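You operate a simulated robot arm through the tools that you are given. There is no shell and no other tool. Be economical: measure what you need, move in short steps, check, and stop when the job is done.

You run a simulated two-armed robot. Do the job below in one go: nothing can be reset, and whatever is moved stays where it is left.

JOB
Sand the rough spot off the plate in the holder, touch up its patch, probe the coat.
Fine: in that order; foam pad from the touch-up tin; sanding block, pad and probe go back. Set down upright: sanding block, foam pad, blue probe. A coat counts when it lies all over at full strength: go over it till it gets no stronger. What is to be rubbed or washed off counts as gone when no trace of it is left.
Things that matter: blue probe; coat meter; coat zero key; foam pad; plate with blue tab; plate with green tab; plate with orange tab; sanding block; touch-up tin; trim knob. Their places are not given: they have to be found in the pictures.

The check looks at the end state, three seconds after you hand in, the way a careful person would. Anything else that was tipped, shoved, dropped, spilled or broken makes it a failure.

ROBOT AND FRAMES
Two 7-joint arms with fingered hands on one trunk that stands fixed in place. Base frame: the origin is at the foot of the trunk, x ahead of it, y to its left, z up; the work surface is at about z = 820. Units: mm, rad, N and s.
The left shoulder is at [51, 125, 1126], the right one opposite. With the tool pointing down near the work surface each hand reaches from about 440 to 840 mm from the base axis, measured 20 degrees to its own side. Payload 4 kg a hand.
Tool frame (each hand has its own): the origin (TCP) lies between the finger pads and is the grasp point; the fingertips stand 29 mm ahead of it; z points along the fingers, y is the line along which they close. Largest opening 100 mm; the body of the gripper starts 34 mm behind the TCP. The gripper is a hand of 5 fingers: y runs from the thumb to the fingers, the wrist lies at [-15, -105, -177] in the tool frame, and closing takes about 1.5 s.
Orientation is that of the tool frame in the base frame, as a unit quaternion [x, y, z, w]. With the fingers straight down and the wrist toward the robot, the tool's x, y and z point along [0, 1, 0], [1, 0, 0] and [0, 0, -1] of the base frame.

CONTROLS
- The arms move only by the tool drive_tool. It takes "left_moves", "right_moves" or both (then of equal length, played together; a hand with none holds still); each is a list of rows, each an object (a shift or turn left out is 0, a gripper value left out holds the last) with "travel": the shift along the tool's x, y, z in units of 150 mm (1.0 is 150 mm), a list of three; "angular": the turn, a rotation vector about the tool's x, y, z in units of 180 degrees (1.0 is 180 degrees), a list of three; "gripper": the gripper command, from -1 (fully open) to 1 (shut), values between in proportion. In form: [{"travel": [x, y, z], "angular": [wx, wy, wz], "gripper": gripper}, ...]. A call has 1 to 8 rows; each row is the pose to reach, as a shift and turn from the pose commanded when the call began, along the tool's axes at that moment. A call with a number of a shift or a turn outside -1 to 1 is refused whole. Each row takes 0.2 s and may step no farther than 50 mm and 0.15 rad from the row before; otherwise, or with a gripper value out of range, the whole call is refused. A pose out of reach is approached as far as the arm can. The call stops where the force on the tool passes 40 N (or 10 N more than at its start, if that is more) or the arm is blocked; 0.2 s more then pass. Each finger travels about 45 mm/s and halts on what it meets, pressing with about 33 N; the grip force reading is that of the motor and also rises with nothing between the fingers. The clock runs only during rows and for 0.2 s after the last one: add rows that repeat a pose to give the fingers time. It gives the time, the measured TCP pose, the force on the tool (base axes), the opening and the grip force at its end, in the units of the frame above (readings bear some noise), with the torque about the TCP (base axes, N m) and any sound that the robot's microphone picked up.
- Cameras (640 x 400 px; columns grow to the right, rows downward): "scene" is now at [155.2, 17.8, 1256.5]; the picture's right is [0.27, -0.96, 0.00], its down [-0.48, -0.13, -0.87] and it looks along [0.84, 0.23, -0.50] (base axes); focal length 260 px, centre (320, 200). "left" rides on the left gripper at [-66, -86, -121] in its tool frame; the picture's right is [-0.76, -0.31, 0.58], its down [0.59, -0.70, 0.40] and it looks along [0.28, 0.64, 0.71] (tool axes); focal length 247 px, centre (320, 200). "right" rides on the right gripper at [66, -86, -121] in its tool frame; the picture's right is [-0.76, 0.31, -0.58], its down [-0.59, -0.70, 0.40] and it looks along [-0.28, 0.64, 0.71] (tool axes); focal length 247 px, centre (320, 200).
- camera(camera): a new picture of that camera. No time passes.
- raise_lower(by): slides the trunk up (or, below 0, down) by that many mm; the arms and the scene camera ride with it, the base frame stays. It gives what a move gives, with no picture.
- hand_shape(shape, hand): the hand has 5 fingers and takes this shape, open, in about a second: jaw (thumb against the fingers, like two jaws); tri (thumb and two fingers); tip (a fingertip pinch); poke (one finger out to press); point (the index stretched); flat (the hand flat); cup (the hand cupped); fist (a fist). The gripper value then closes the fingers along that shape, each until it touches; the sizes above hold for jaw. It gives what a move gives, with no picture.
- turn_head(pan, tilt): turns the head with the scene camera to pan (to the left, within 1.396 rad either way) and tilt (down, from -0.506 to 1.204), counted from straight ahead of the robot. It gives what a move gives.
- probe_pixels(camera, pixels): there is no depth. For up to 12 entries [column, row, z] of the newest picture of that camera ("zoom" is the newest enlarged one), the place [x, y] in the base frame at which the ray of that pixel passes the height z, good to about 2 mm, but the place of the scene camera against the robot may be out by one fixed shift of up to 12 mm in any direction. No time passes.
- zoom(camera, box): a new picture of the part [left, top, right, bottom] of that camera's present view, enlarged. No time passes.
- close_job(): hands the job in; it is judged then, once.

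Keep the steps short. Do not move on a guess: measure, check each grasp and each placing, and mend mistakes. In all there are 80 turns and 48 pictures (those below and enlarged ones count). Leave the grippers open and the arms clear of the work at the hand-in unless told otherwise, and finish with a single line.

The tools are called after ">>>" as a command line: name --argument value ..., lists and objects as JSON in quotes. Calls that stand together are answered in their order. drive_tool: Moves the arms, as the interface text tells. Its arguments: {"type":"object","properties":{"left_moves":{"type":"array","items":{"type":"object","properties":{"travel":{"type":"array","items":{"type":"number"}},"angular":{"type":"array","items":{"type":"number"}},"gripper":{"type":"number"}}}},"right_moves":{"type":"array","items":{"type":"object","properties":{"travel":{"type":"array","items":{"type":"number"}},"angular":{"type":"array","items":{"type":"number"}},"gripper":{"type":"number"}}}}},"required":[]} The other tools are called the same way: raise_lower (by) slides the trunk up or down; hand_shape (shape, hand) gives the hand a shape; turn_head (pan, tilt) turns the head that bears the scene camera; camera (camera) takes a picture; probe_pixels (camera, pixels) gives the place at which the rays of pixels pass given heights; zoom (camera, box) takes an enlarged picture of a part of a camera's view; close_job () hands the job in.

At the start:

```text
time_s: 0.0
left_eef_pos: [468.3, 298.0, 1113.6]
left_tool_rot: [0.707, 0.707, 0.0, -0.001]
left_ft_force: [0.4, -0.1, 0.1]
left_torque: [0.02, -0.01, 0.02]
left_grip_width: 99.8
left_finger_force: 0.1
left_shape: jaw
right_eef_pos: [634.5, -92.4, 1162.4]
right_tool_rot: [0.707, 0.707, 0.0, 0.0]
right_ft_force: [0.2, -0.1, 0.7]
right_torque: [-0.03, -0.01, 0.01]
right_grip_width: 99.7
right_finger_force: 0.0
right_shape: jaw
trunk travel left (down, up): [-325.0, 422.0]
head pan, tilt: [0.269, 0.522]
```

scene: 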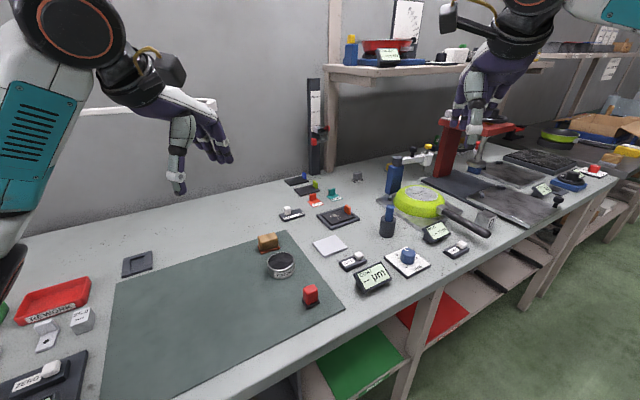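
right: 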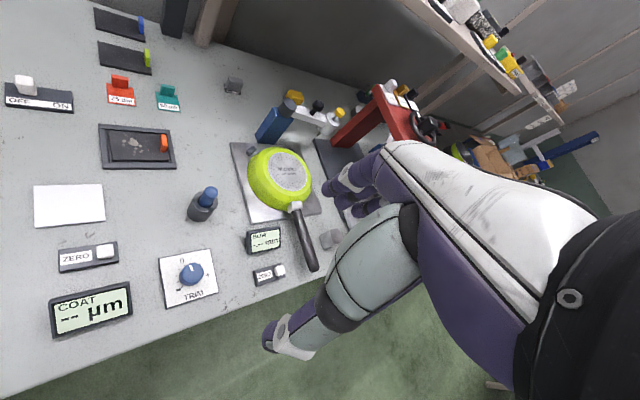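
left: 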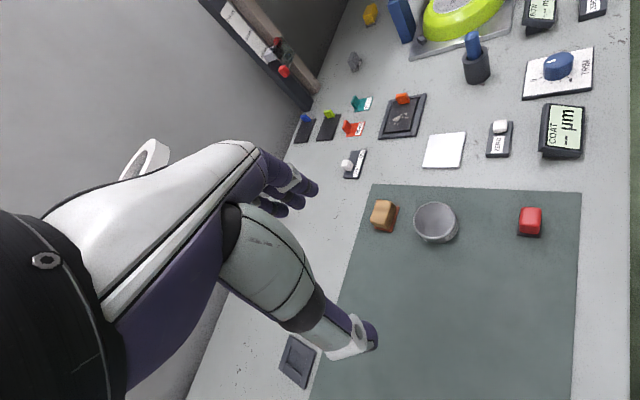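

I'll start by looking closer at the work area in the left and scene views.

>>> zoom --camera "right" --box '[0, 0, 320, 200]'

>>> zoom --camera "right" --box '[20, 170, 340, 370]'

>>> zoom --camera "left" --box '[320, 70, 600, 245]'

```text
2.00 times, centred on (160, 100) of right
```

zoom: 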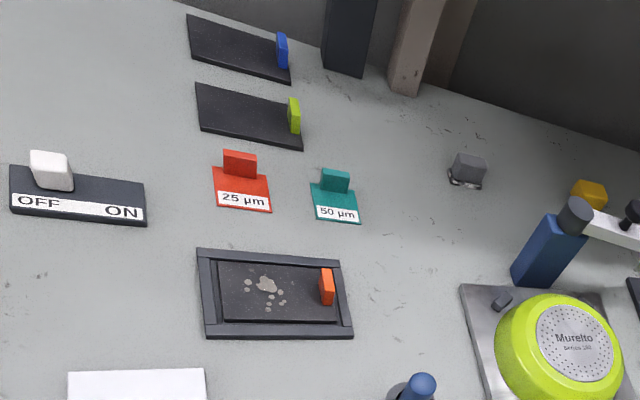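

```text
2.00 times, centred on (180, 270) of right
```

zoom: 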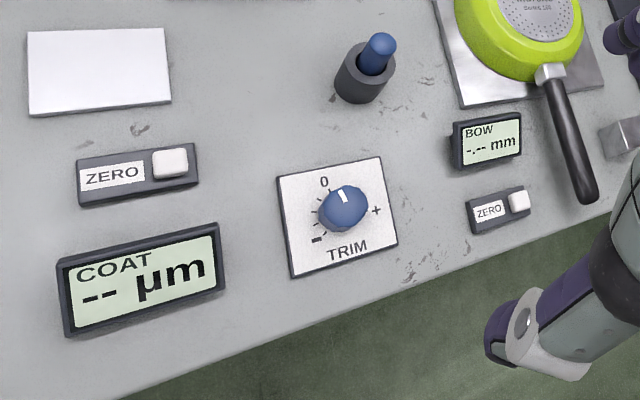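

```text
2.29 times, centred on (460, 158) of left
```

zoom: 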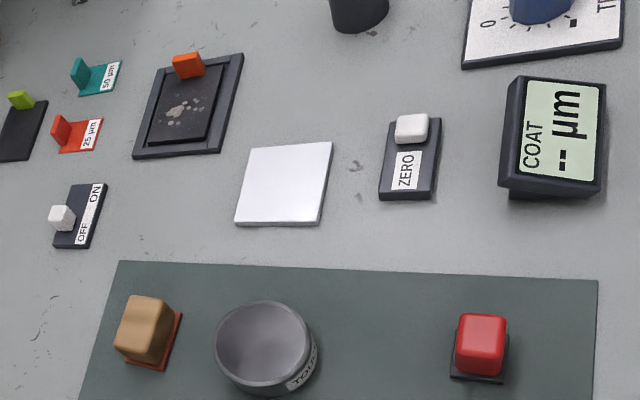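

I see the holder plate with grey rough spot (right picture 137,147), sanding block (left 383,215), tin (436,222), red pad (530,220), probe in its stand (right 205,203). Measuring places.

>>> probe_pixels --camera "left" --pixels '[[383, 228, 820], [380, 207, 850], [436, 222, 820], [436, 240, 820], [530, 235, 820], [531, 216, 850], [403, 117, 826], [403, 98, 835], [473, 80, 820], [472, 38, 880], [444, 150, 822], [560, 150, 820]]'

>>> probe_pixels --camera "right" --pixels '[[134, 143, 826], [164, 143, 835], [201, 215, 820], [209, 190, 880], [68, 206, 822], [100, 125, 820], [174, 125, 820], [176, 167, 820], [103, 168, 820], [106, 252, 830], [90, 310, 830], [191, 273, 850]]'

>>> zoom --camera "scene" --box '[240, 190, 440, 315]'

```text
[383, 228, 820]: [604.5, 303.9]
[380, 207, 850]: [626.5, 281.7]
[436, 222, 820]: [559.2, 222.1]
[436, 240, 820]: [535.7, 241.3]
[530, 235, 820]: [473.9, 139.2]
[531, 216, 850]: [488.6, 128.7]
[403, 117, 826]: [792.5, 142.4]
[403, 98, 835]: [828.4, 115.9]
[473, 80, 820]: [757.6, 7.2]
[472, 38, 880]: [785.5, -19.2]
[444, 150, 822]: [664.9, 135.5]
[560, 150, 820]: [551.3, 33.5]
```

```text
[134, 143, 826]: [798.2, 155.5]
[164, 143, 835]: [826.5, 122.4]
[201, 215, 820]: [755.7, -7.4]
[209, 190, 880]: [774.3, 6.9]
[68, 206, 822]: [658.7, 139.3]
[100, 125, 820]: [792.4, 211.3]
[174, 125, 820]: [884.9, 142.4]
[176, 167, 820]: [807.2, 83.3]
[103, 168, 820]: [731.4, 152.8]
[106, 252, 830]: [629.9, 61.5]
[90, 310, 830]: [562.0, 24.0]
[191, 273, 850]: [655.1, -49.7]
```

```text
3.20 times, centred on (340, 252) of scene
```

zoom: 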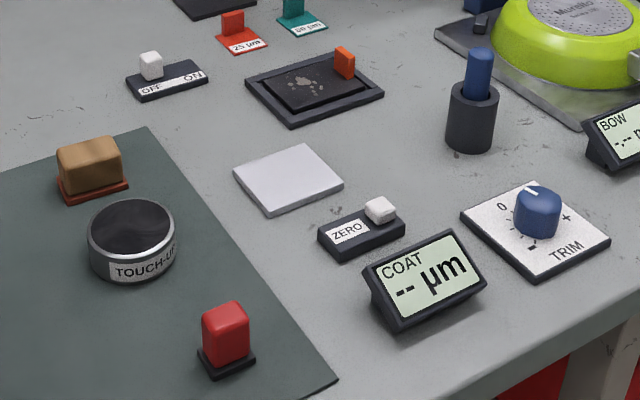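

Places: holder centre near (804,147), block near (612,290), tin near (550,232), pad near (480,134), probe stand near (757,0). Lowering the left hand for a better look at the block, tin and pad.

>>> drive_tool --left_moves '[{"travel": [-0.07, 0, 0.25]}, {"travel": [-0.14, 0, 0.5]}, {"travel": [-0.2, 0, 0.75]}, {"travel": [-0.27, 0, 1.0]}]'

>>> camera --camera "left"

```text
time_s: 1.0
left_eef_pos: [467.8, 255.5, 964.4]
left_tool_rot: [0.707, 0.707, 0.0, -0.001]
left_ft_force: [0.2, -0.6, -0.6]
left_torque: [0.0, -0.01, 0.0]
left_grip_width: 100.1
left_finger_force: 0.0
left_shape: jaw
right_eef_pos: [634.9, -93.0, 1160.3]
right_tool_rot: [0.708, 0.707, -0.001, 0.0]
right_ft_force: [-1.1, 0.5, -0.3]
right_torque: [0.01, -0.01, 0.04]
right_grip_width: 99.8
right_finger_force: 0.1
right_shape: jaw
trunk travel left (down, up): [-325.0, 422.0]
head pan, tilt: [0.269, 0.522]
```

```text
40 pictures are left
```

left: 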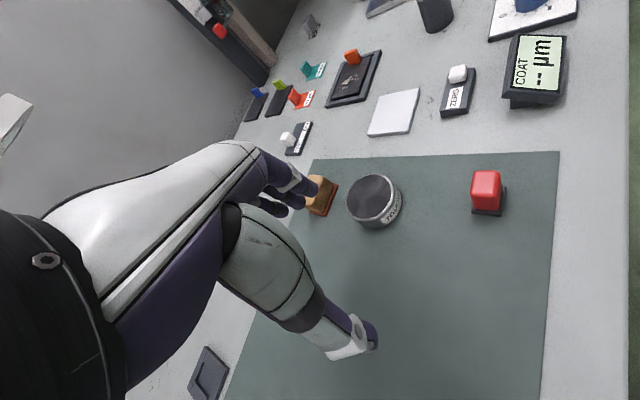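

The fingers partly hide the block; I'll enlarge block, tin and pad.

>>> zoom --camera "left" --box '[290, 120, 530, 270]'

```text
2.67 times, centred on (410, 195) of left
```

zoom: 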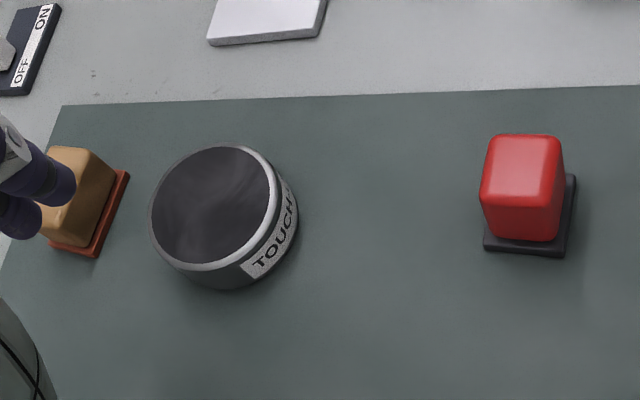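

>>> probe_pixels --camera "zoom" --pixels '[[484, 249, 820], [564, 258, 820], [577, 180, 825], [500, 135, 870], [558, 138, 870], [483, 203, 870], [552, 210, 870], [95, 257, 820], [129, 172, 825], [48, 245, 820], [50, 148, 850], [85, 150, 850]]'

>>> probe_pixels --camera "zoom" --pixels '[[212, 207, 840], [212, 207, 850], [212, 207, 860], [150, 207, 850], [275, 207, 850], [210, 146, 850], [210, 270, 850], [230, 290, 820], [298, 220, 820]]'

>>> zoom --camera "scene" --box '[240, 220, 340, 320]'

```text
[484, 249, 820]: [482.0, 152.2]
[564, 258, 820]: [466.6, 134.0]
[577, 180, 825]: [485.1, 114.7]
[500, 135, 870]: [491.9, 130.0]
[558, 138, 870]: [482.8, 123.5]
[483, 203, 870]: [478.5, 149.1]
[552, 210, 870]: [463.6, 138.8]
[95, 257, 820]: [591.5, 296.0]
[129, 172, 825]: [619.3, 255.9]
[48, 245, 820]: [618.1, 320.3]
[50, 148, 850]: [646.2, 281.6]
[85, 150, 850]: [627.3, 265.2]
```

```text
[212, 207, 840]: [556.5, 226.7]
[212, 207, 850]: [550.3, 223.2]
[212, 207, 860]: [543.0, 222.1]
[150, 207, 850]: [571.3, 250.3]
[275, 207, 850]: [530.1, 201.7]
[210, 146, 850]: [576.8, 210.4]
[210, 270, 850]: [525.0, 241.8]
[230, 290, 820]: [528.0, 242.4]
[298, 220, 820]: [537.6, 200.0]
```

```text
4.00 times, centred on (290, 270) of scene
```

zoom: 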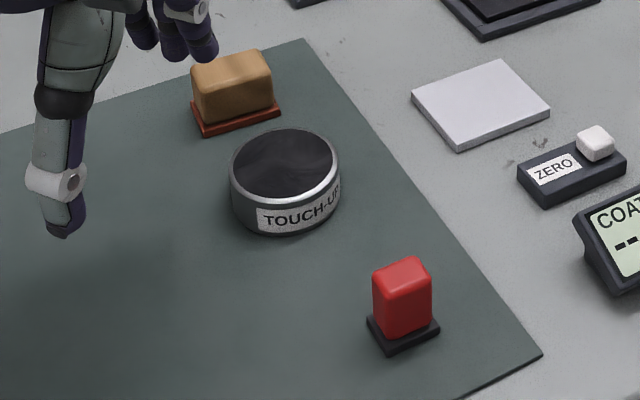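

Objects seem yawed about 45° like the bench. I'll turn the left hand -45° and move to where block, tin and pad all show right of the fingers.

>>> drive_tool --left_moves '[{"travel": [0.149, 0.102, 0], "angular": [0, 0, 0.0417]}, {"travel": [0.298, 0.204, 0], "angular": [0, 0, 0.0833]}, {"travel": [0.447, 0.306, 0], "angular": [0, 0, 0.125]}, {"travel": [0.595, 0.409, 0], "angular": [0, 0, 0.1667]}, {"travel": [0.744, 0.511, 0], "angular": [0, 0, 0.2083]}, {"travel": [0.893, 0.613, 0], "angular": [0, 0, 0.25]}]'

>>> camera --camera "left"

```text
time_s: 2.4
left_eef_pos: [560.5, 391.6, 964.4]
left_tool_rot: [0.924, 0.382, -0.001, 0.0]
left_ft_force: [-1.0, -0.3, 0.1]
left_torque: [-0.01, 0.01, -0.01]
left_grip_width: 99.6
left_finger_force: 0.2
left_shape: jaw
right_eef_pos: [635.1, -92.6, 1161.9]
right_tool_rot: [0.708, 0.707, -0.001, -0.001]
right_ft_force: [0.6, 0.4, 0.6]
right_torque: [0.0, -0.06, 0.01]
right_grip_width: 99.9
right_finger_force: 0.0
right_shape: jaw
trunk travel left (down, up): [-325.0, 422.0]
head pan, tilt: [0.269, 0.522]
```

```text
37 pictures are left
```

left: 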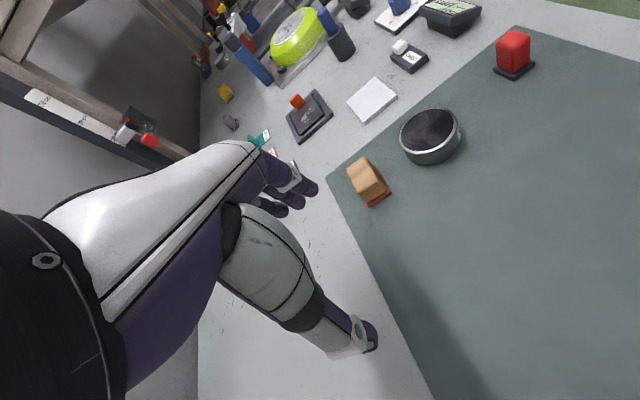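

>>> zoom --camera "left" --box '[280, 20, 560, 220]'

```text
2.00 times, centred on (420, 120) of left
```

zoom: 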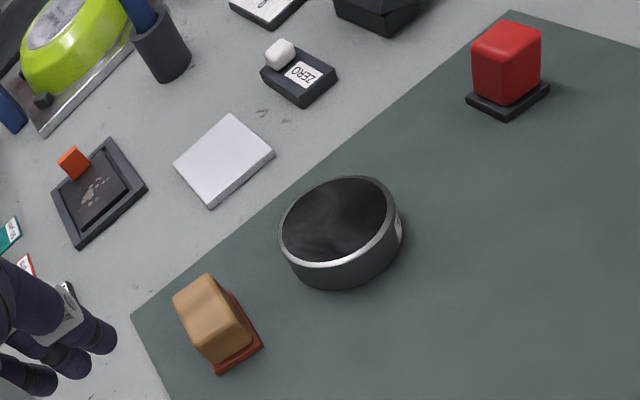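

>>> probe_pixels --camera "zoom" --pixels '[[218, 375, 820], [263, 347, 820], [230, 292, 826], [173, 297, 850], [208, 273, 850], [251, 328, 850], [209, 357, 850], [505, 120, 820], [549, 90, 820], [467, 101, 820], [131, 316, 820], [510, 10, 820]]'

>>> probe_pixels --camera "zoom" --pixels '[[472, 42, 870], [507, 60, 870], [540, 32, 870], [506, 22, 870], [340, 222, 850], [280, 222, 850], [398, 215, 850], [340, 177, 850], [330, 265, 850], [340, 289, 820], [52, 190, 828], [112, 138, 828]]'

>>> probe_pixels --camera "zoom" --pixels '[[147, 188, 828], [79, 249, 820], [79, 245, 828], [174, 163, 822], [228, 115, 822], [275, 155, 822], [211, 207, 822], [85, 178, 825], [106, 152, 825], [129, 185, 825], [83, 225, 825], [75, 163, 840]]'

```text
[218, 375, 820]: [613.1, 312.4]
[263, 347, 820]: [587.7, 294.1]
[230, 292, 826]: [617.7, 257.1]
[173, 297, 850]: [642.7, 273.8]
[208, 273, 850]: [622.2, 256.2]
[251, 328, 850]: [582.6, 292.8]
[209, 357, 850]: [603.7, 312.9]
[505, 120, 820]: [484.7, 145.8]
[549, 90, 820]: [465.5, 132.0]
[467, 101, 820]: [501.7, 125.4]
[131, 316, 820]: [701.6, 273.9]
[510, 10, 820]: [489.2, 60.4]
```

```text
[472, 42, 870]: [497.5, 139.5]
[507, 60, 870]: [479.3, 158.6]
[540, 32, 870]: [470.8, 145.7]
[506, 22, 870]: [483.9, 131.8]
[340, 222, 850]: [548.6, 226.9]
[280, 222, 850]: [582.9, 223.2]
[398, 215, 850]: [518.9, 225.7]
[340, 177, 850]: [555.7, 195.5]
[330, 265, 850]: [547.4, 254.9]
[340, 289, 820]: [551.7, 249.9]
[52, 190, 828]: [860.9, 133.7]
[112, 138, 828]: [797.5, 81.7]
```

```text
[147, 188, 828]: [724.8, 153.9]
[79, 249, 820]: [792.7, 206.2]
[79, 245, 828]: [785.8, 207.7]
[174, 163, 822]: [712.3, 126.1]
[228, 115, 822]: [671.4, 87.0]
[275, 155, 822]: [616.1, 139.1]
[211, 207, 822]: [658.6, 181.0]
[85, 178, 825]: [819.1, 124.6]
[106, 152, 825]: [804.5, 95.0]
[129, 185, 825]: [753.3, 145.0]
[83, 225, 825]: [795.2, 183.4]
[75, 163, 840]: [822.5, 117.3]
```

Block: centre about (614,284), 50 long along the -45° direction, about 30 high. Moving above it (fingertips ~20 above its top) with the hand open.

>>> drive_tool --left_moves '[{"travel": [-0.064, 0.19, 0.05]}, {"travel": [-0.127, 0.38, 0.15]}, {"travel": [-0.191, 0.57, 0.25]}, {"travel": [-0.255, 0.759, 0.427]}]'

>>> camera --camera "left"

>>> zoom --camera "scene" --box '[220, 190, 380, 290]'

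```text
time_s: 3.4
left_eef_pos: [612.0, 282.6, 899.3]
left_tool_rot: [0.924, 0.383, -0.001, -0.001]
left_ft_force: [0.5, 1.1, 0.4]
left_torque: [0.02, -0.02, -0.02]
left_grip_width: 99.8
left_finger_force: 0.0
left_shape: jaw
right_eef_pos: [634.5, -92.4, 1161.0]
right_tool_rot: [0.708, 0.706, 0.0, 0.0]
right_ft_force: [0.1, 0.4, 0.3]
right_torque: [-0.02, 0.02, -0.01]
right_grip_width: 99.9
right_finger_force: 0.0
right_shape: jaw
trunk travel left (down, up): [-325.0, 422.0]
head pan, tilt: [0.269, 0.522]
```

```text
35 pictures are left
```

left: 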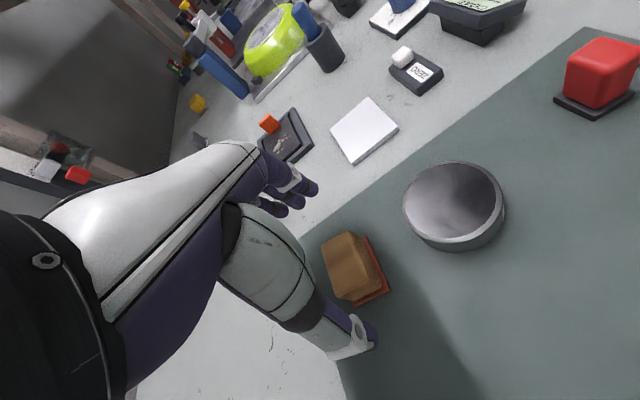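

```text
4.00 times, centred on (300, 240) of scene
```

zoom: 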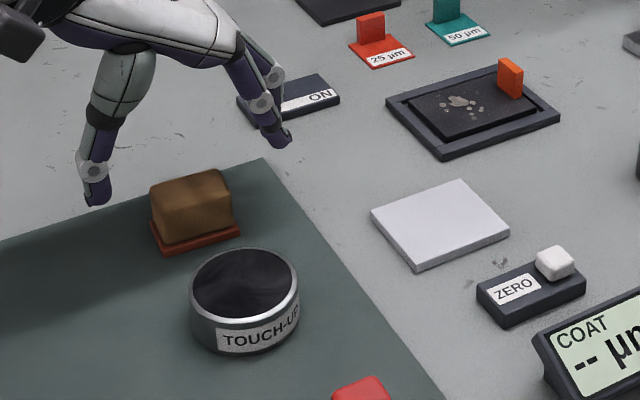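

The block sits where the grasp line should pass (≈(357,264)). Checking its corners once more before descent.

>>> probe_pixels --camera "left" --pixels '[[356, 306, 820], [389, 291, 820], [366, 237, 826], [323, 247, 850], [350, 232, 850], [340, 298, 850], [380, 285, 850]]'

```text
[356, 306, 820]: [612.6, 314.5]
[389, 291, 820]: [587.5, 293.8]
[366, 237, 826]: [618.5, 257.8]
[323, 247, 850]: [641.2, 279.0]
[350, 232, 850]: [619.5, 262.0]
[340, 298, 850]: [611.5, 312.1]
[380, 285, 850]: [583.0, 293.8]
```

Block yaw is about -50°, centre (615,286). Adjusting 5° and descending, then closing.

>>> drive_tool --left_moves '[{"travel": [0.025, 0.003, 0], "angular": [0, 0, 0.0278]}, {"travel": [0.025, 0.003, 0.14], "angular": [0, 0, 0.0278]}, {"travel": [0.025, 0.003, 0.265], "angular": [0, 0, 0.0278]}]'

>>> drive_tool --left_moves '[{"gripper": 1}, {"gripper": 1}, {"gripper": 1}, {"gripper": 1}, {"gripper": 1}, {"gripper": 1}, {"gripper": 1}, {"gripper": 1}]'

>>> camera --camera "left"

```text
time_s: 4.2
left_eef_pos: [615.5, 286.5, 860.6]
left_tool_rot: [0.94, 0.342, -0.001, 0.001]
left_ft_force: [0.6, -0.8, 0.0]
left_torque: [0.0, 0.04, 0.01]
left_grip_width: 99.6
left_finger_force: 0.1
left_shape: jaw
right_eef_pos: [635.1, -92.1, 1161.1]
right_tool_rot: [0.708, 0.707, 0.0, 0.0]
right_ft_force: [0.4, -0.6, 0.4]
right_torque: [-0.01, 0.01, -0.03]
right_grip_width: 99.8
right_finger_force: 0.1
right_shape: jaw
trunk travel left (down, up): [-325.0, 422.0]
head pan, tilt: [0.269, 0.522]
```

```text
time_s: 6.0
left_eef_pos: [615.0, 285.3, 860.0]
left_tool_rot: [0.939, 0.343, -0.001, 0.0]
left_ft_force: [0.3, 0.7, -0.1]
left_torque: [0.01, -0.01, 0.0]
left_grip_width: 40.4
left_finger_force: 32.8
left_shape: jaw
right_eef_pos: [634.8, -90.3, 1162.0]
right_tool_rot: [0.708, 0.706, 0.001, 0.001]
right_ft_force: [0.1, 0.3, -0.4]
right_torque: [-0.03, -0.03, -0.01]
right_grip_width: 99.9
right_finger_force: 0.1
right_shape: jaw
trunk travel left (down, up): [-325.0, 422.0]
head pan, tilt: [0.269, 0.522]
```

```text
33 pictures are left
```

left: 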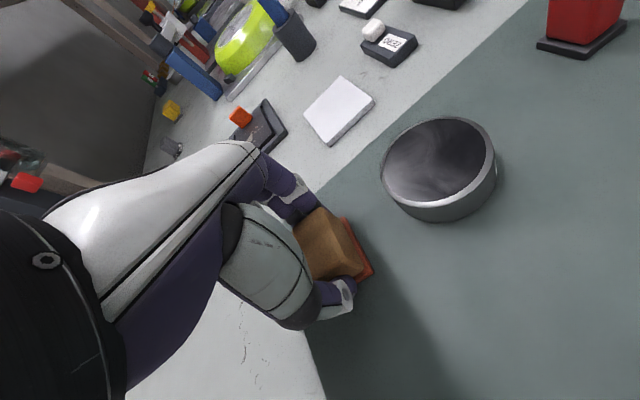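

Grip is good (40.4 mm, 33 N). Measuring the rough spot and the plate from the right picture before moving.

>>> probe_pixels --camera "right" --pixels '[[122, 141, 826], [146, 150, 826], [134, 142, 826], [130, 138, 826], [139, 155, 826], [110, 131, 826], [163, 133, 826], [169, 161, 826], [113, 160, 826], [164, 152, 826], [160, 134, 840], [166, 136, 840]]'

>>> zoom --camera "right" --box '[90, 110, 190, 180]'

```text
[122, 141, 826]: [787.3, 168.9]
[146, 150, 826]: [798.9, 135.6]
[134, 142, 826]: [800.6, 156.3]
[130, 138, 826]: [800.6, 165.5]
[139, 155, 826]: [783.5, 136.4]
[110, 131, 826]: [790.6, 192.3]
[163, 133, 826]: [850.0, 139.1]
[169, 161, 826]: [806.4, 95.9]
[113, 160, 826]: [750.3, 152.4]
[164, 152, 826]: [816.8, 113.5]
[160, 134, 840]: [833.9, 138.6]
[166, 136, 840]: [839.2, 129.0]
```

```text
5.71 times, centred on (140, 145) of right
```

zoom: 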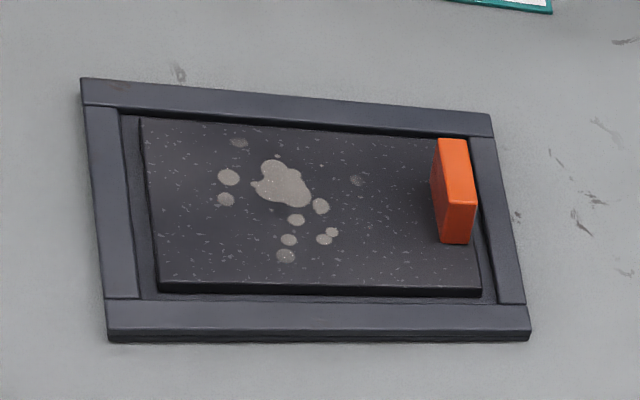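

Lifting the block and moving toward a viewing place for the holder.

>>> drive_tool --left_moves '[{"travel": [0, 0, -0.2]}, {"travel": [0, 0, -0.4]}, {"travel": [0.1, 0.15, -0.6]}, {"travel": [0.2, 0.3, -0.6]}, {"travel": [0.32, 0.45, -0.6]}, {"travel": [0.42, 0.6, -0.6]}, {"travel": [0.506, 0.725, -0.6]}]'

>>> camera --camera "left"

```text
time_s: 7.6
left_eef_pos: [743.6, 250.9, 951.2]
left_tool_rot: [0.94, 0.341, 0.0, 0.0]
left_ft_force: [-0.2, -0.4, -1.2]
left_torque: [-0.02, -0.01, -0.03]
left_grip_width: 40.6
left_finger_force: 32.6
left_shape: jaw
right_eef_pos: [634.9, -93.6, 1162.1]
right_tool_rot: [0.707, 0.707, -0.001, -0.001]
right_ft_force: [-1.0, 0.0, -0.4]
right_torque: [-0.04, 0.03, -0.01]
right_grip_width: 99.6
right_finger_force: 0.1
right_shape: jaw
trunk travel left (down, up): [-325.0, 422.0]
head pan, tilt: [0.269, 0.522]
```

```text
31 pictures are left
```

left: 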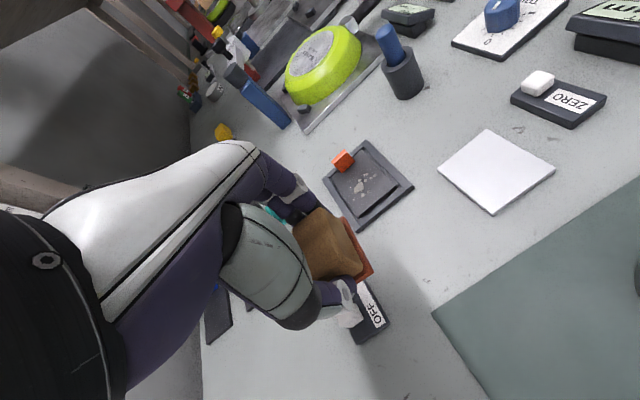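

>>> zoom --camera "left" --box '[310, 130, 430, 240]'

```text
3.64 times, centred on (370, 185) of left
```

zoom: 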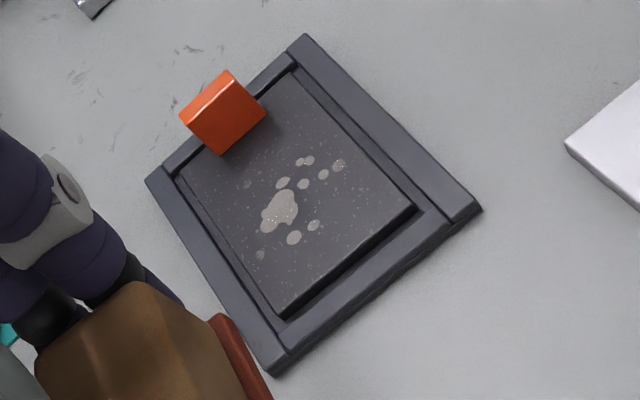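

>>> probe_pixels --camera "zoom" --pixels '[[480, 216, 820], [276, 376, 820], [305, 35, 826], [146, 180, 826], [293, 72, 828], [415, 208, 828], [283, 315, 828], [185, 175, 828], [282, 208, 828], [340, 165, 828], [260, 254, 828], [246, 184, 828]]'

>>> probe_pixels --camera "zoom" --pixels '[[220, 153, 828], [265, 112, 828], [183, 120, 845], [229, 72, 845], [302, 160, 828], [293, 238, 828], [313, 225, 828]]'

>>> probe_pixels --camera "right" --pixels '[[114.5, 165.6, 828], [109, 204.9, 828], [114.5, 115, 820]]'

```text
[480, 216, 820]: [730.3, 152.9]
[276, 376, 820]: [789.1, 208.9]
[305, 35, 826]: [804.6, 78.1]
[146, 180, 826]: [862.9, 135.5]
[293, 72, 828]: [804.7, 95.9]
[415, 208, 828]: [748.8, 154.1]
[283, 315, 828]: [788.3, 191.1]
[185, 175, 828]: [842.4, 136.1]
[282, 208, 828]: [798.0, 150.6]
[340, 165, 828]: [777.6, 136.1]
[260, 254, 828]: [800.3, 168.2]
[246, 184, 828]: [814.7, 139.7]
```

```text
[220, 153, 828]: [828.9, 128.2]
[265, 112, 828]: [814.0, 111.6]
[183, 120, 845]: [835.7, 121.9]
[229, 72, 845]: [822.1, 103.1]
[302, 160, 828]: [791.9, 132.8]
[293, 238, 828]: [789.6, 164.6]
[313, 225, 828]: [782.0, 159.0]
```

```text
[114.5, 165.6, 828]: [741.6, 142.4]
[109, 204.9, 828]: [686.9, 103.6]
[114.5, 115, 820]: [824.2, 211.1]
```

The plate is 80×54 at -46°, centred (796,144), spots within ±23 of the centre, tab's inner face 35 from centre. Moving the block above the plate with 8 mm clearance, aligned to it.

>>> drive_tool --left_moves '[{"travel": [-0.06, 0.2, 0], "angular": [0, 0, -0.0111]}, {"travel": [-0.12, 0.4, 0], "angular": [0, 0, -0.0222]}, {"travel": [-0.192, 0.6, 0.1], "angular": [0, 0, -0.0222]}, {"travel": [-0.192, 0.729, 0.3], "angular": [0, 0, -0.0222]}, {"travel": [-0.192, 0.729, 0.49], "angular": [0, 0, -0.0222]}]'

>>> camera --camera "left"

>>> zoom --camera "scene" --box '[290, 170, 390, 250]'

```text
time_s: 8.8
left_eef_pos: [772.8, 147.5, 887.4]
left_tool_rot: [0.928, 0.374, 0.0, 0.0]
left_ft_force: [-0.5, -0.4, -0.6]
left_torque: [-0.02, 0.0, 0.0]
left_grip_width: 40.3
left_finger_force: 32.8
left_shape: jaw
left hand out of reach, approached as far as the arm can: row 3, 4, 5
right_eef_pos: [634.1, -92.7, 1160.2]
right_tool_rot: [0.708, 0.706, 0.0, 0.0]
right_ft_force: [0.2, 0.3, 0.2]
right_torque: [-0.01, -0.01, 0.01]
right_grip_width: 99.7
right_finger_force: 0.0
right_shape: jaw
trunk travel left (down, up): [-325.0, 422.0]
head pan, tilt: [0.269, 0.522]
```

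```text
29 pictures are left
```

left: 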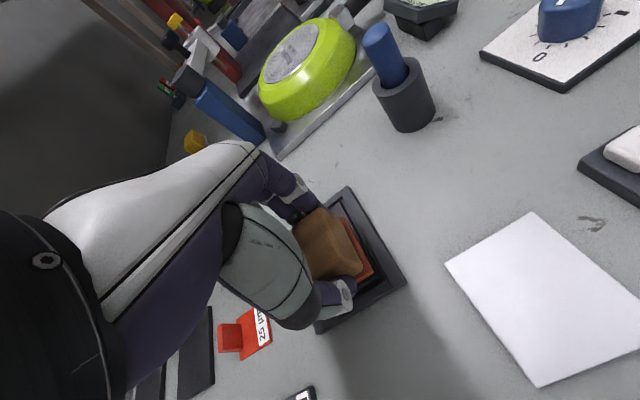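

```text
5.00 times, centred on (340, 210) of scene
```

zoom: 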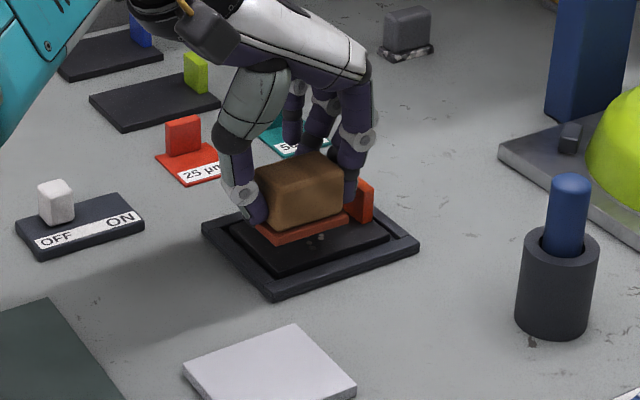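

The arm ran out of reach (19 mm short) because the wrist sits out to the side. I'll lift, turn the hand to about -22° (wrist nearer the shoulder), and lower the trunk so the shoulder is level with the wrist.

>>> drive_tool --left_moves '[{"travel": [-0.105, -0.102, -0.1]}, {"travel": [-0.105, -0.102, -0.25], "angular": [0, 0, -0.0333]}, {"travel": [-0.105, -0.102, -0.4], "angular": [0, 0, -0.0667]}, {"travel": [-0.105, -0.102, -0.6], "angular": [0, 0, -0.1]}, {"travel": [-0.105, -0.102, -0.75], "angular": [0, 0, -0.1333]}]'

>>> raise_lower --by -82

```text
time_s: 10.0
left_eef_pos: [751.4, 146.3, 997.8]
left_tool_rot: [0.829, 0.559, 0.0, 0.0]
left_ft_force: [-0.3, 0.0, -0.9]
left_torque: [0.0, 0.02, -0.01]
left_grip_width: 40.6
left_finger_force: 32.5
left_shape: jaw
right_eef_pos: [632.9, -92.3, 1161.0]
right_tool_rot: [0.708, 0.706, 0.0, 0.0]
right_ft_force: [-0.8, 0.0, -0.5]
right_torque: [0.01, 0.02, 0.01]
right_grip_width: 99.9
right_finger_force: 0.0
right_shape: jaw
trunk travel left (down, up): [-325.0, 422.0]
head pan, tilt: [0.269, 0.522]
```

```text
time_s: 11.2
left_eef_pos: [752.1, 145.0, 917.0]
left_tool_rot: [0.829, 0.559, 0.001, 0.0]
left_ft_force: [0.1, 0.1, -0.6]
left_torque: [0.0, -0.01, 0.0]
left_grip_width: 40.7
left_finger_force: 33.3
left_shape: jaw
right_eef_pos: [634.2, -92.1, 1080.5]
right_tool_rot: [0.707, 0.707, -0.001, 0.0]
right_ft_force: [-0.6, 0.3, -0.3]
right_torque: [0.0, -0.01, 0.0]
right_grip_width: 99.8
right_finger_force: 0.0
right_shape: jaw
trunk travel left (down, up): [-243.0, 504.0]
head pan, tilt: [0.269, 0.522]
```

Now to above the plate (clearance ~18 then down carefully).

>>> drive_tool --left_moves '[{"travel": [0.06, 0.12, 0.05]}, {"travel": [0.119, 0.24, 0.2]}, {"travel": [0.119, 0.24, 0.27]}]'

>>> zoom --camera "scene" --box '[290, 130, 390, 210]'

```text
time_s: 12.0
left_eef_pos: [791.9, 150.7, 873.6]
left_tool_rot: [0.829, 0.559, 0.001, 0.0]
left_ft_force: [0.8, -0.3, -0.5]
left_torque: [0.01, -0.02, 0.02]
left_grip_width: 40.5
left_finger_force: 33.1
left_shape: jaw
right_eef_pos: [634.0, -93.3, 1079.5]
right_tool_rot: [0.708, 0.707, -0.001, 0.001]
right_ft_force: [1.0, 0.1, -0.5]
right_torque: [0.01, -0.01, 0.02]
right_grip_width: 99.9
right_finger_force: 0.0
right_shape: jaw
trunk travel left (down, up): [-243.0, 504.0]
head pan, tilt: [0.269, 0.522]
```

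```text
5.00 times, centred on (340, 170) of scene
```

zoom: 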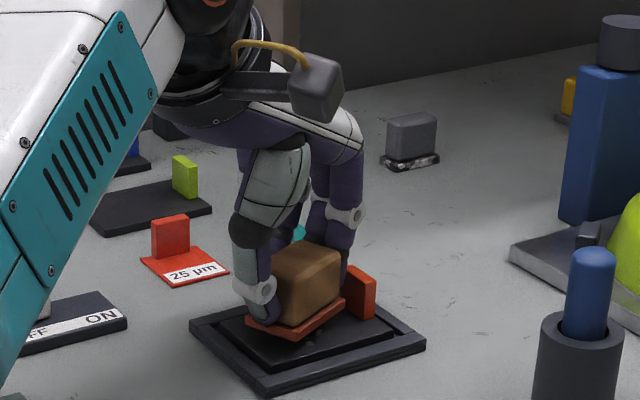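

Reach is fine. Lowering in small steps to touch the plate.

>>> drive_tool --left_moves '[{"travel": [0, 0, 0.02]}, {"travel": [0, 0, 0.03]}, {"travel": [0, 0, 0.037]}, {"travel": [0, 0, 0.044]}]'

```text
time_s: 13.0
left_eef_pos: [791.3, 148.6, 867.4]
left_tool_rot: [0.829, 0.559, 0.0, 0.0]
left_ft_force: [-0.2, 0.1, -0.7]
left_torque: [-0.02, -0.01, -0.01]
left_grip_width: 40.2
left_finger_force: 33.2
left_shape: jaw
right_eef_pos: [634.9, -92.0, 1079.6]
right_tool_rot: [0.708, 0.706, 0.0, -0.001]
right_ft_force: [0.7, -0.4, -0.5]
right_torque: [-0.04, 0.01, 0.0]
right_grip_width: 99.8
right_finger_force: 0.1
right_shape: jaw
trunk travel left (down, up): [-243.0, 504.0]
head pan, tilt: [0.269, 0.522]
```

>>> drive_tool --left_moves '[{"travel": [0, 0, 0.007]}, {"travel": [0, 0, 0.014]}, {"travel": [0, 0, 0.014]}]'

```text
time_s: 13.8
left_eef_pos: [792.1, 148.9, 867.5]
left_tool_rot: [0.829, 0.559, 0.0, 0.0]
left_ft_force: [-1.1, 0.3, 0.2]
left_torque: [0.0, -0.02, 0.02]
left_grip_width: 40.3
left_finger_force: 32.5
left_shape: jaw
right_eef_pos: [634.4, -93.0, 1079.1]
right_tool_rot: [0.708, 0.707, 0.0, 0.0]
right_ft_force: [0.2, -0.2, -0.6]
right_torque: [0.02, 0.0, 0.03]
right_grip_width: 100.1
right_finger_force: 0.1
right_shape: jaw
trunk travel left (down, up): [-243.0, 504.0]
head pan, tilt: [0.269, 0.522]
```

Little change and no force yet; going a bit further.

>>> drive_tool --left_moves '[{"travel": [0, 0, 0.01]}, {"travel": [0, 0, 0.02]}, {"travel": [0, 0, 0.02]}]'

```text
time_s: 14.6
left_eef_pos: [792.2, 148.3, 867.0]
left_tool_rot: [0.829, 0.559, 0.001, 0.002]
left_ft_force: [0.4, 1.7, 9.8]
left_torque: [-0.01, -0.1, 0.02]
left_grip_width: 40.7
left_finger_force: 33.0
left_shape: jaw
right_eef_pos: [633.6, -93.3, 1079.7]
right_tool_rot: [0.708, 0.706, 0.0, 0.0]
right_ft_force: [0.2, 0.3, 0.1]
right_torque: [-0.02, 0.04, -0.01]
right_grip_width: 99.8
right_finger_force: 0.1
right_shape: jaw
trunk travel left (down, up): [-243.0, 504.0]
head pan, tilt: [0.269, 0.522]
```

Contact at z≈867 with about 10 N. Rubbing over the spot in small strokes.

>>> drive_tool --left_moves '[{"travel": [0.05, 0, 0]}, {"travel": [0.05, -0.07, 0]}, {"travel": [-0.05, -0.07, 0]}, {"travel": [-0.05, 0.03, 0]}, {"travel": [0.05, 0.03, 0]}, {"travel": [0.05, -0.07, 0]}, {"travel": [-0.05, -0.07, 0]}, {"travel": [0, 0, 0]}]'

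>>> drive_tool --left_moves '[{"travel": [0.07, 0.0, 0]}, {"travel": [0.07, -0.07, 0]}, {"travel": [-0.07, -0.07, 0]}, {"travel": [-0.07, 0.03, 0]}, {"travel": [0.07, 0.03, 0]}, {"travel": [-0.07, 0.0, 0]}, {"travel": [0.07, -0.04, 0]}, {"travel": [0, 0, 0]}]'

```text
time_s: 16.4
left_eef_pos: [790.4, 148.4, 864.6]
left_tool_rot: [0.829, 0.559, 0.0, 0.0]
left_ft_force: [-3.3, -1.3, 10.3]
left_torque: [-0.1, -0.07, -0.07]
left_grip_width: 41.2
left_finger_force: 33.0
left_shape: jaw
right_eef_pos: [633.1, -93.0, 1079.8]
right_tool_rot: [0.708, 0.706, 0.0, 0.0]
right_ft_force: [0.0, -0.2, -0.8]
right_torque: [-0.04, -0.04, 0.02]
right_grip_width: 100.0
right_finger_force: 0.1
right_shape: jaw
trunk travel left (down, up): [-243.0, 504.0]
head pan, tilt: [0.269, 0.522]
```

```text
time_s: 18.2
left_eef_pos: [792.4, 150.3, 864.2]
left_tool_rot: [0.828, 0.56, 0.0, 0.0]
left_ft_force: [-1.6, 4.7, 16.0]
left_torque: [0.1, -0.09, 0.05]
left_grip_width: 41.5
left_finger_force: 32.9
left_shape: jaw
right_eef_pos: [632.0, -93.1, 1081.3]
right_tool_rot: [0.708, 0.706, 0.0, 0.0]
right_ft_force: [1.2, 0.0, -0.4]
right_torque: [-0.02, 0.02, 0.01]
right_grip_width: 99.8
right_finger_force: 0.0
right_shape: jaw
trunk travel left (down, up): [-243.0, 504.0]
head pan, tilt: [0.269, 0.522]
```

Lifting off and backing away to look.

>>> drive_tool --left_moves '[{"travel": [0, 0, -0.15]}, {"travel": [0.03, -0.15, -0.4]}, {"travel": [0.08, -0.4, -0.57]}, {"travel": [0.14, -0.6, -0.57]}, {"travel": [0.187, -0.773, -0.57]}]'

>>> zoom --camera "left" --box '[280, 110, 440, 270]'

```text
time_s: 19.4
left_eef_pos: [694.7, 219.0, 951.3]
left_tool_rot: [0.829, 0.56, 0.0, 0.0]
left_ft_force: [-0.4, 0.5, -0.8]
left_torque: [-0.01, 0.0, 0.01]
left_grip_width: 41.3
left_finger_force: 33.2
left_shape: jaw
right_eef_pos: [634.4, -91.0, 1080.4]
right_tool_rot: [0.708, 0.707, 0.0, 0.0]
right_ft_force: [0.4, 0.0, -0.5]
right_torque: [0.02, -0.01, 0.0]
right_grip_width: 99.9
right_finger_force: 0.0
right_shape: jaw
trunk travel left (down, up): [-243.0, 504.0]
head pan, tilt: [0.269, 0.522]
```

```text
2.50 times, centred on (360, 190) of left
```

zoom: 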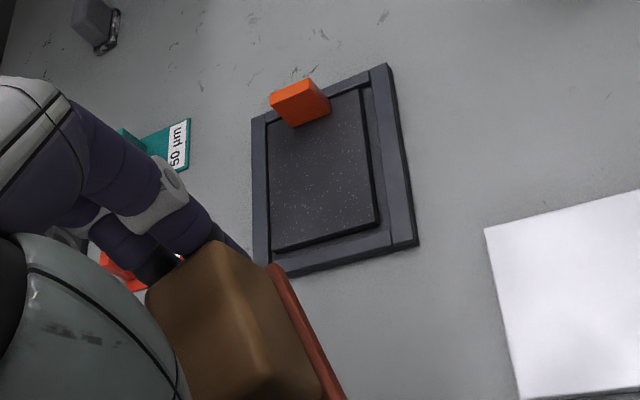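

The big spots look gone; enlarging further to check for traces.

>>> zoom --camera "left" --box '[338, 125, 388, 180]'

>>> zoom --camera "scene" --box '[300, 130, 380, 200]'

```text
7.27 times, centred on (363, 152) of left
```

zoom: 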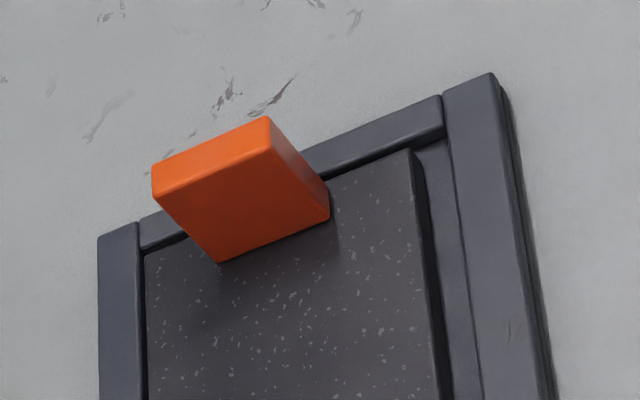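

```text
5.71 times, centred on (340, 165) of scene
```

zoom: 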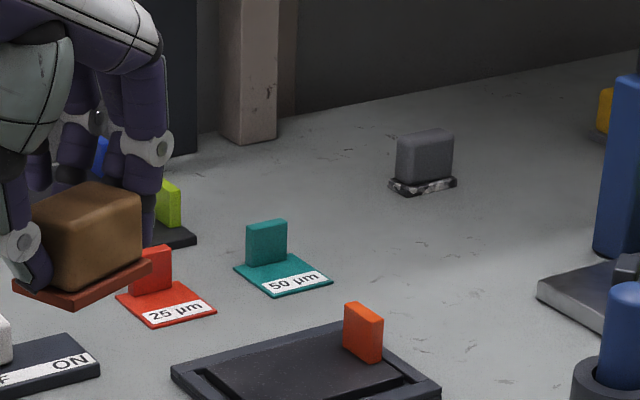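

>>> zoom --camera "left" --box '[336, 135, 396, 215]'

```text
5.00 times, centred on (366, 175) of left
```

zoom: 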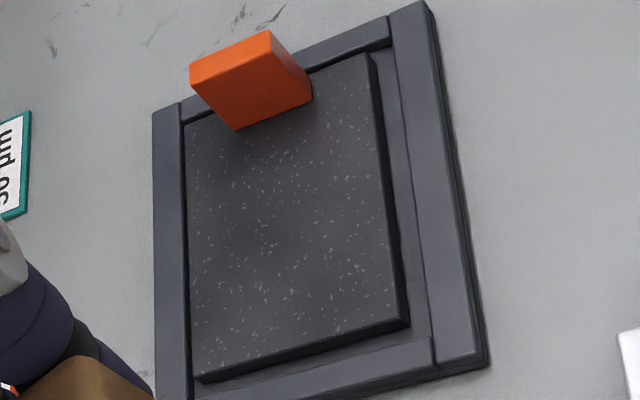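

The plate is clean. Now carrying the block back to its place (615,285) at yaw -50°.

>>> drive_tool --left_moves '[{"travel": [0.053, -0.165, 0], "angular": [0, 0, 0.0389]}, {"travel": [0.106, -0.33, 0], "angular": [0, 0, 0.0778]}, {"travel": [0.159, -0.5, 0], "angular": [0, 0, 0.1167]}, {"travel": [0.212, -0.657, 0], "angular": [0, 0, 0.1556]}, {"travel": [0.212, -0.657, 0.25], "angular": [0, 0, 0.1556]}, {"travel": [0.212, -0.657, 0.45], "angular": [0, 0, 0.1556]}, {"travel": [0.212, -0.657, 0.57], "angular": [0, 0, 0.1556]}]'

>>> camera --camera "left"

```text
time_s: 21.2
left_eef_pos: [610.7, 282.3, 941.0]
left_tool_rot: [0.936, 0.346, 0.07, 0.007]
left_ft_force: [-3.1, 1.9, 2.8]
left_torque: [-0.07, -0.21, 0.07]
left_grip_width: 40.8
left_finger_force: 32.4
left_shape: jaw
right_eef_pos: [612.5, -111.3, 1088.7]
right_tool_rot: [0.711, 0.703, 0.013, -0.001]
right_ft_force: [-0.1, 1.7, 2.2]
right_torque: [-0.12, 0.05, -0.04]
right_grip_width: 99.8
right_finger_force: 0.2
right_shape: jaw
trunk travel left (down, up): [-243.0, 504.0]
head pan, tilt: [0.269, 0.522]
stopped in row 7 (left hand): the arm was blocked; the commanded pose is now the measured one
```

```text
22 pictures are left
```

left: 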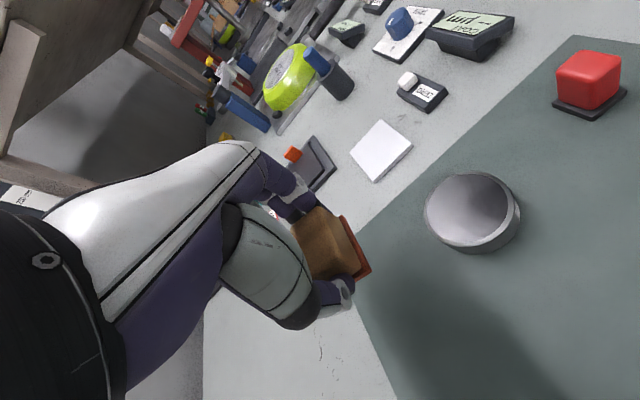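

The arm is blocked at z 941 – likely the elbow on the bench since the trunk is low. Going up, raising the trunk back, and checking the scene.

>>> raise_lower --by 82

>>> camera --camera "scene"

```text
time_s: 21.5
left_eef_pos: [582.8, 310.4, 912.1]
left_tool_rot: [0.961, 0.263, 0.036, -0.073]
left_ft_force: [14.6, -39.2, -26.6]
left_torque: [2.44, 1.38, -0.34]
left_grip_width: 39.9
left_finger_force: 33.2
left_shape: jaw
right_eef_pos: [589.3, -7.5, 1081.6]
right_tool_rot: [0.671, 0.741, -0.007, 0.02]
right_ft_force: [-4.8, -3.5, 6.0]
right_torque: [0.21, -0.24, -0.01]
right_grip_width: 99.9
right_finger_force: 0.0
right_shape: jaw
trunk travel left (down, up): [-247.0, 500.0]
head pan, tilt: [0.269, 0.522]
stopped: the arm was blocked; the commanded pose is now the measured one
```

```text
21 pictures are left
```

scene: 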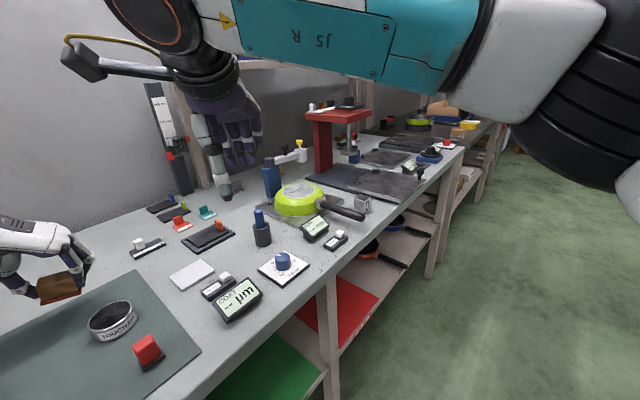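

The robot was disturbed oddly; I need to see what's blocking. Looking with both hand cameras.

>>> camera --camera "right"

>>> camera --camera "left"

```text
20 pictures are left
```

right: 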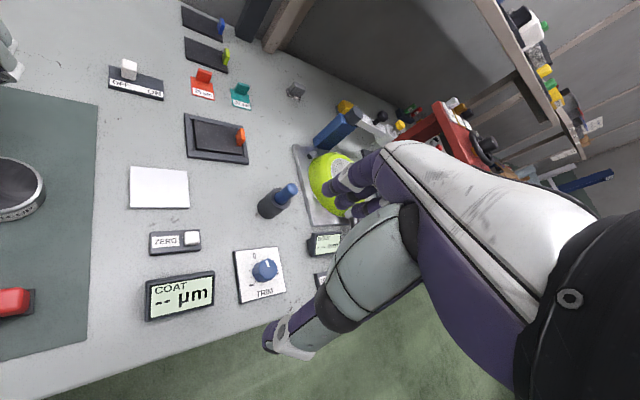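

```text
19 pictures are left
```

left: 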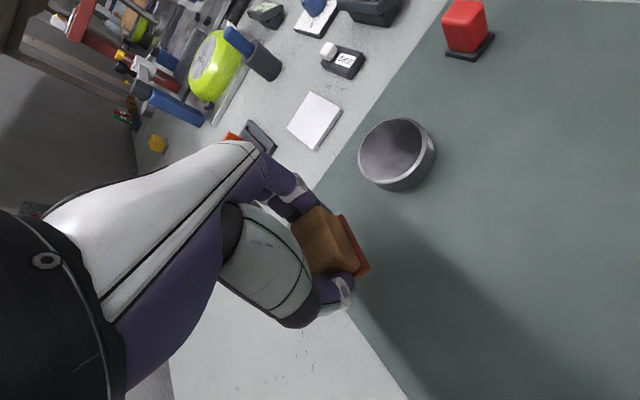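

Nothing on the bench has moved. Moving the left hand gently up and outward to free the elbow.

>>> drive_tool --left_moves '[{"travel": [0.05, 0.03, -0.1]}, {"travel": [0.1, 0.06, -0.2]}, {"travel": [0.15, 0.1, -0.3]}, {"travel": [0.2, 0.15, -0.4]}]'

```text
time_s: 21.8
left_eef_pos: [534.3, 381.9, 853.1]
left_tool_rot: [0.988, 0.157, -0.006, -0.005]
left_ft_force: [9.9, 6.3, 25.7]
left_torque: [0.1, -0.27, 0.16]
left_grip_width: 43.0
left_finger_force: 33.5
left_shape: jaw
right_eef_pos: [608.5, 64.9, 936.6]
right_tool_rot: [0.624, 0.771, -0.085, -0.098]
right_ft_force: [-14.1, -18.0, -36.3]
right_torque: [1.84, 0.12, 0.12]
right_grip_width: 100.2
right_finger_force: 0.1
right_shape: jaw
trunk travel left (down, up): [-247.0, 500.0]
head pan, tilt: [0.269, 0.522]
stopped in row 1 (left hand): the arm was blocked; the commanded pose is now the measured one
```

>>> camera --camera "scene"

```text
18 pictures are left
```

scene: 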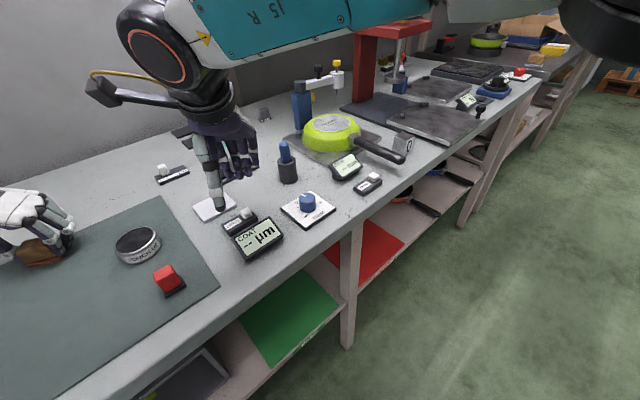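

The right arm has sagged toward the bench. Raising it in small steps while the left holds still.

>>> drive_tool --right_moves '[{"travel": [0, 0, -0.1]}, {"travel": [0, 0, -0.2]}, {"travel": [0, 0, -0.3]}, {"travel": [0, 0, -0.4]}]'

```text
time_s: 22.1
left_eef_pos: [498.3, 429.5, 850.0]
left_tool_rot: [0.975, 0.221, -0.004, -0.014]
left_ft_force: [0.9, 3.6, 167.8]
left_torque: [-7.84, -2.94, -0.24]
left_grip_width: 49.5
left_finger_force: 33.2
left_shape: jaw
right_eef_pos: [619.6, 39.5, 940.3]
right_tool_rot: [0.536, 0.826, -0.166, 0.056]
right_ft_force: [1.1, -1.1, -1.5]
right_torque: [0.12, 0.09, 0.03]
right_grip_width: 99.9
right_finger_force: 0.1
right_shape: jaw
trunk travel left (down, up): [-247.0, 500.0]
head pan, tilt: [0.269, 0.522]
stopped in row 1 (left hand): the force on the tool passed its limit at 159 N (the readings are from after the stop); the commanded pose is now the measured one
```

The left hand is being pressed on the mat (168 N). Lifting the left and right together.

>>> drive_tool --left_moves '[{"travel": [0, 0, -0.2]}, {"travel": [0, 0, -0.4]}, {"travel": [0, 0, -0.6]}]' --right_moves '[{"travel": [0, 0, -0.15]}, {"travel": [0, 0, -0.3]}, {"travel": [0, 0, -0.45]}]'

```text
time_s: 22.4
left_eef_pos: [513.7, 448.9, 846.3]
left_tool_rot: [0.984, 0.176, 0.011, -0.027]
left_ft_force: [-36.9, -1.3, 145.9]
left_torque: [-7.32, -0.6, -1.96]
left_grip_width: 48.9
left_finger_force: 32.5
left_shape: jaw
right_eef_pos: [612.1, 41.3, 920.8]
right_tool_rot: [0.519, 0.827, -0.208, 0.053]
right_ft_force: [3.2, 2.5, -2.2]
right_torque: [-0.17, 0.21, -0.06]
right_grip_width: 100.2
right_finger_force: 0.2
right_shape: jaw
trunk travel left (down, up): [-247.0, 500.0]
head pan, tilt: [0.269, 0.522]
stopped in row 1 (left hand): the arm was blocked; the commanded pose is now the measured one
```

>>> raise_lower --by 40

>>> camera --camera "scene"

```text
time_s: 22.7
left_eef_pos: [591.3, 464.9, 841.1]
left_tool_rot: [0.992, 0.122, 0.034, -0.023]
left_ft_force: [-52.2, 7.3, 224.4]
left_torque: [-7.79, 1.87, -3.62]
left_grip_width: 46.5
left_finger_force: 32.9
left_shape: jaw
right_eef_pos: [666.6, 29.5, 871.2]
right_tool_rot: [0.524, 0.815, -0.246, 0.034]
right_ft_force: [-2.7, -7.4, -5.6]
right_torque: [0.65, 0.42, -0.01]
right_grip_width: 100.2
right_finger_force: 0.1
right_shape: jaw
trunk travel left (down, up): [-251.0, 496.0]
head pan, tilt: [0.269, 0.522]
stopped: the arm was blocked; the commanded pose is now the measured one
```

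```text
17 pictures are left
```

scene: 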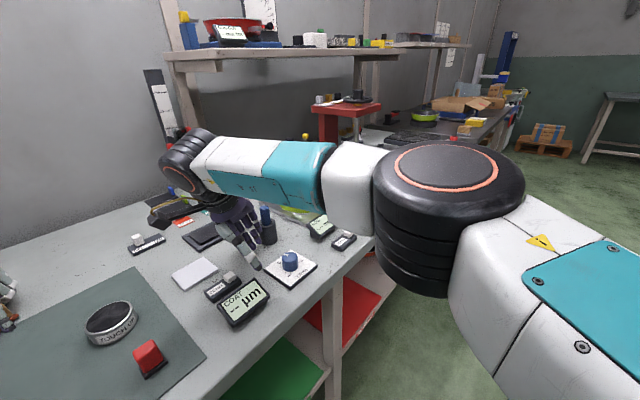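

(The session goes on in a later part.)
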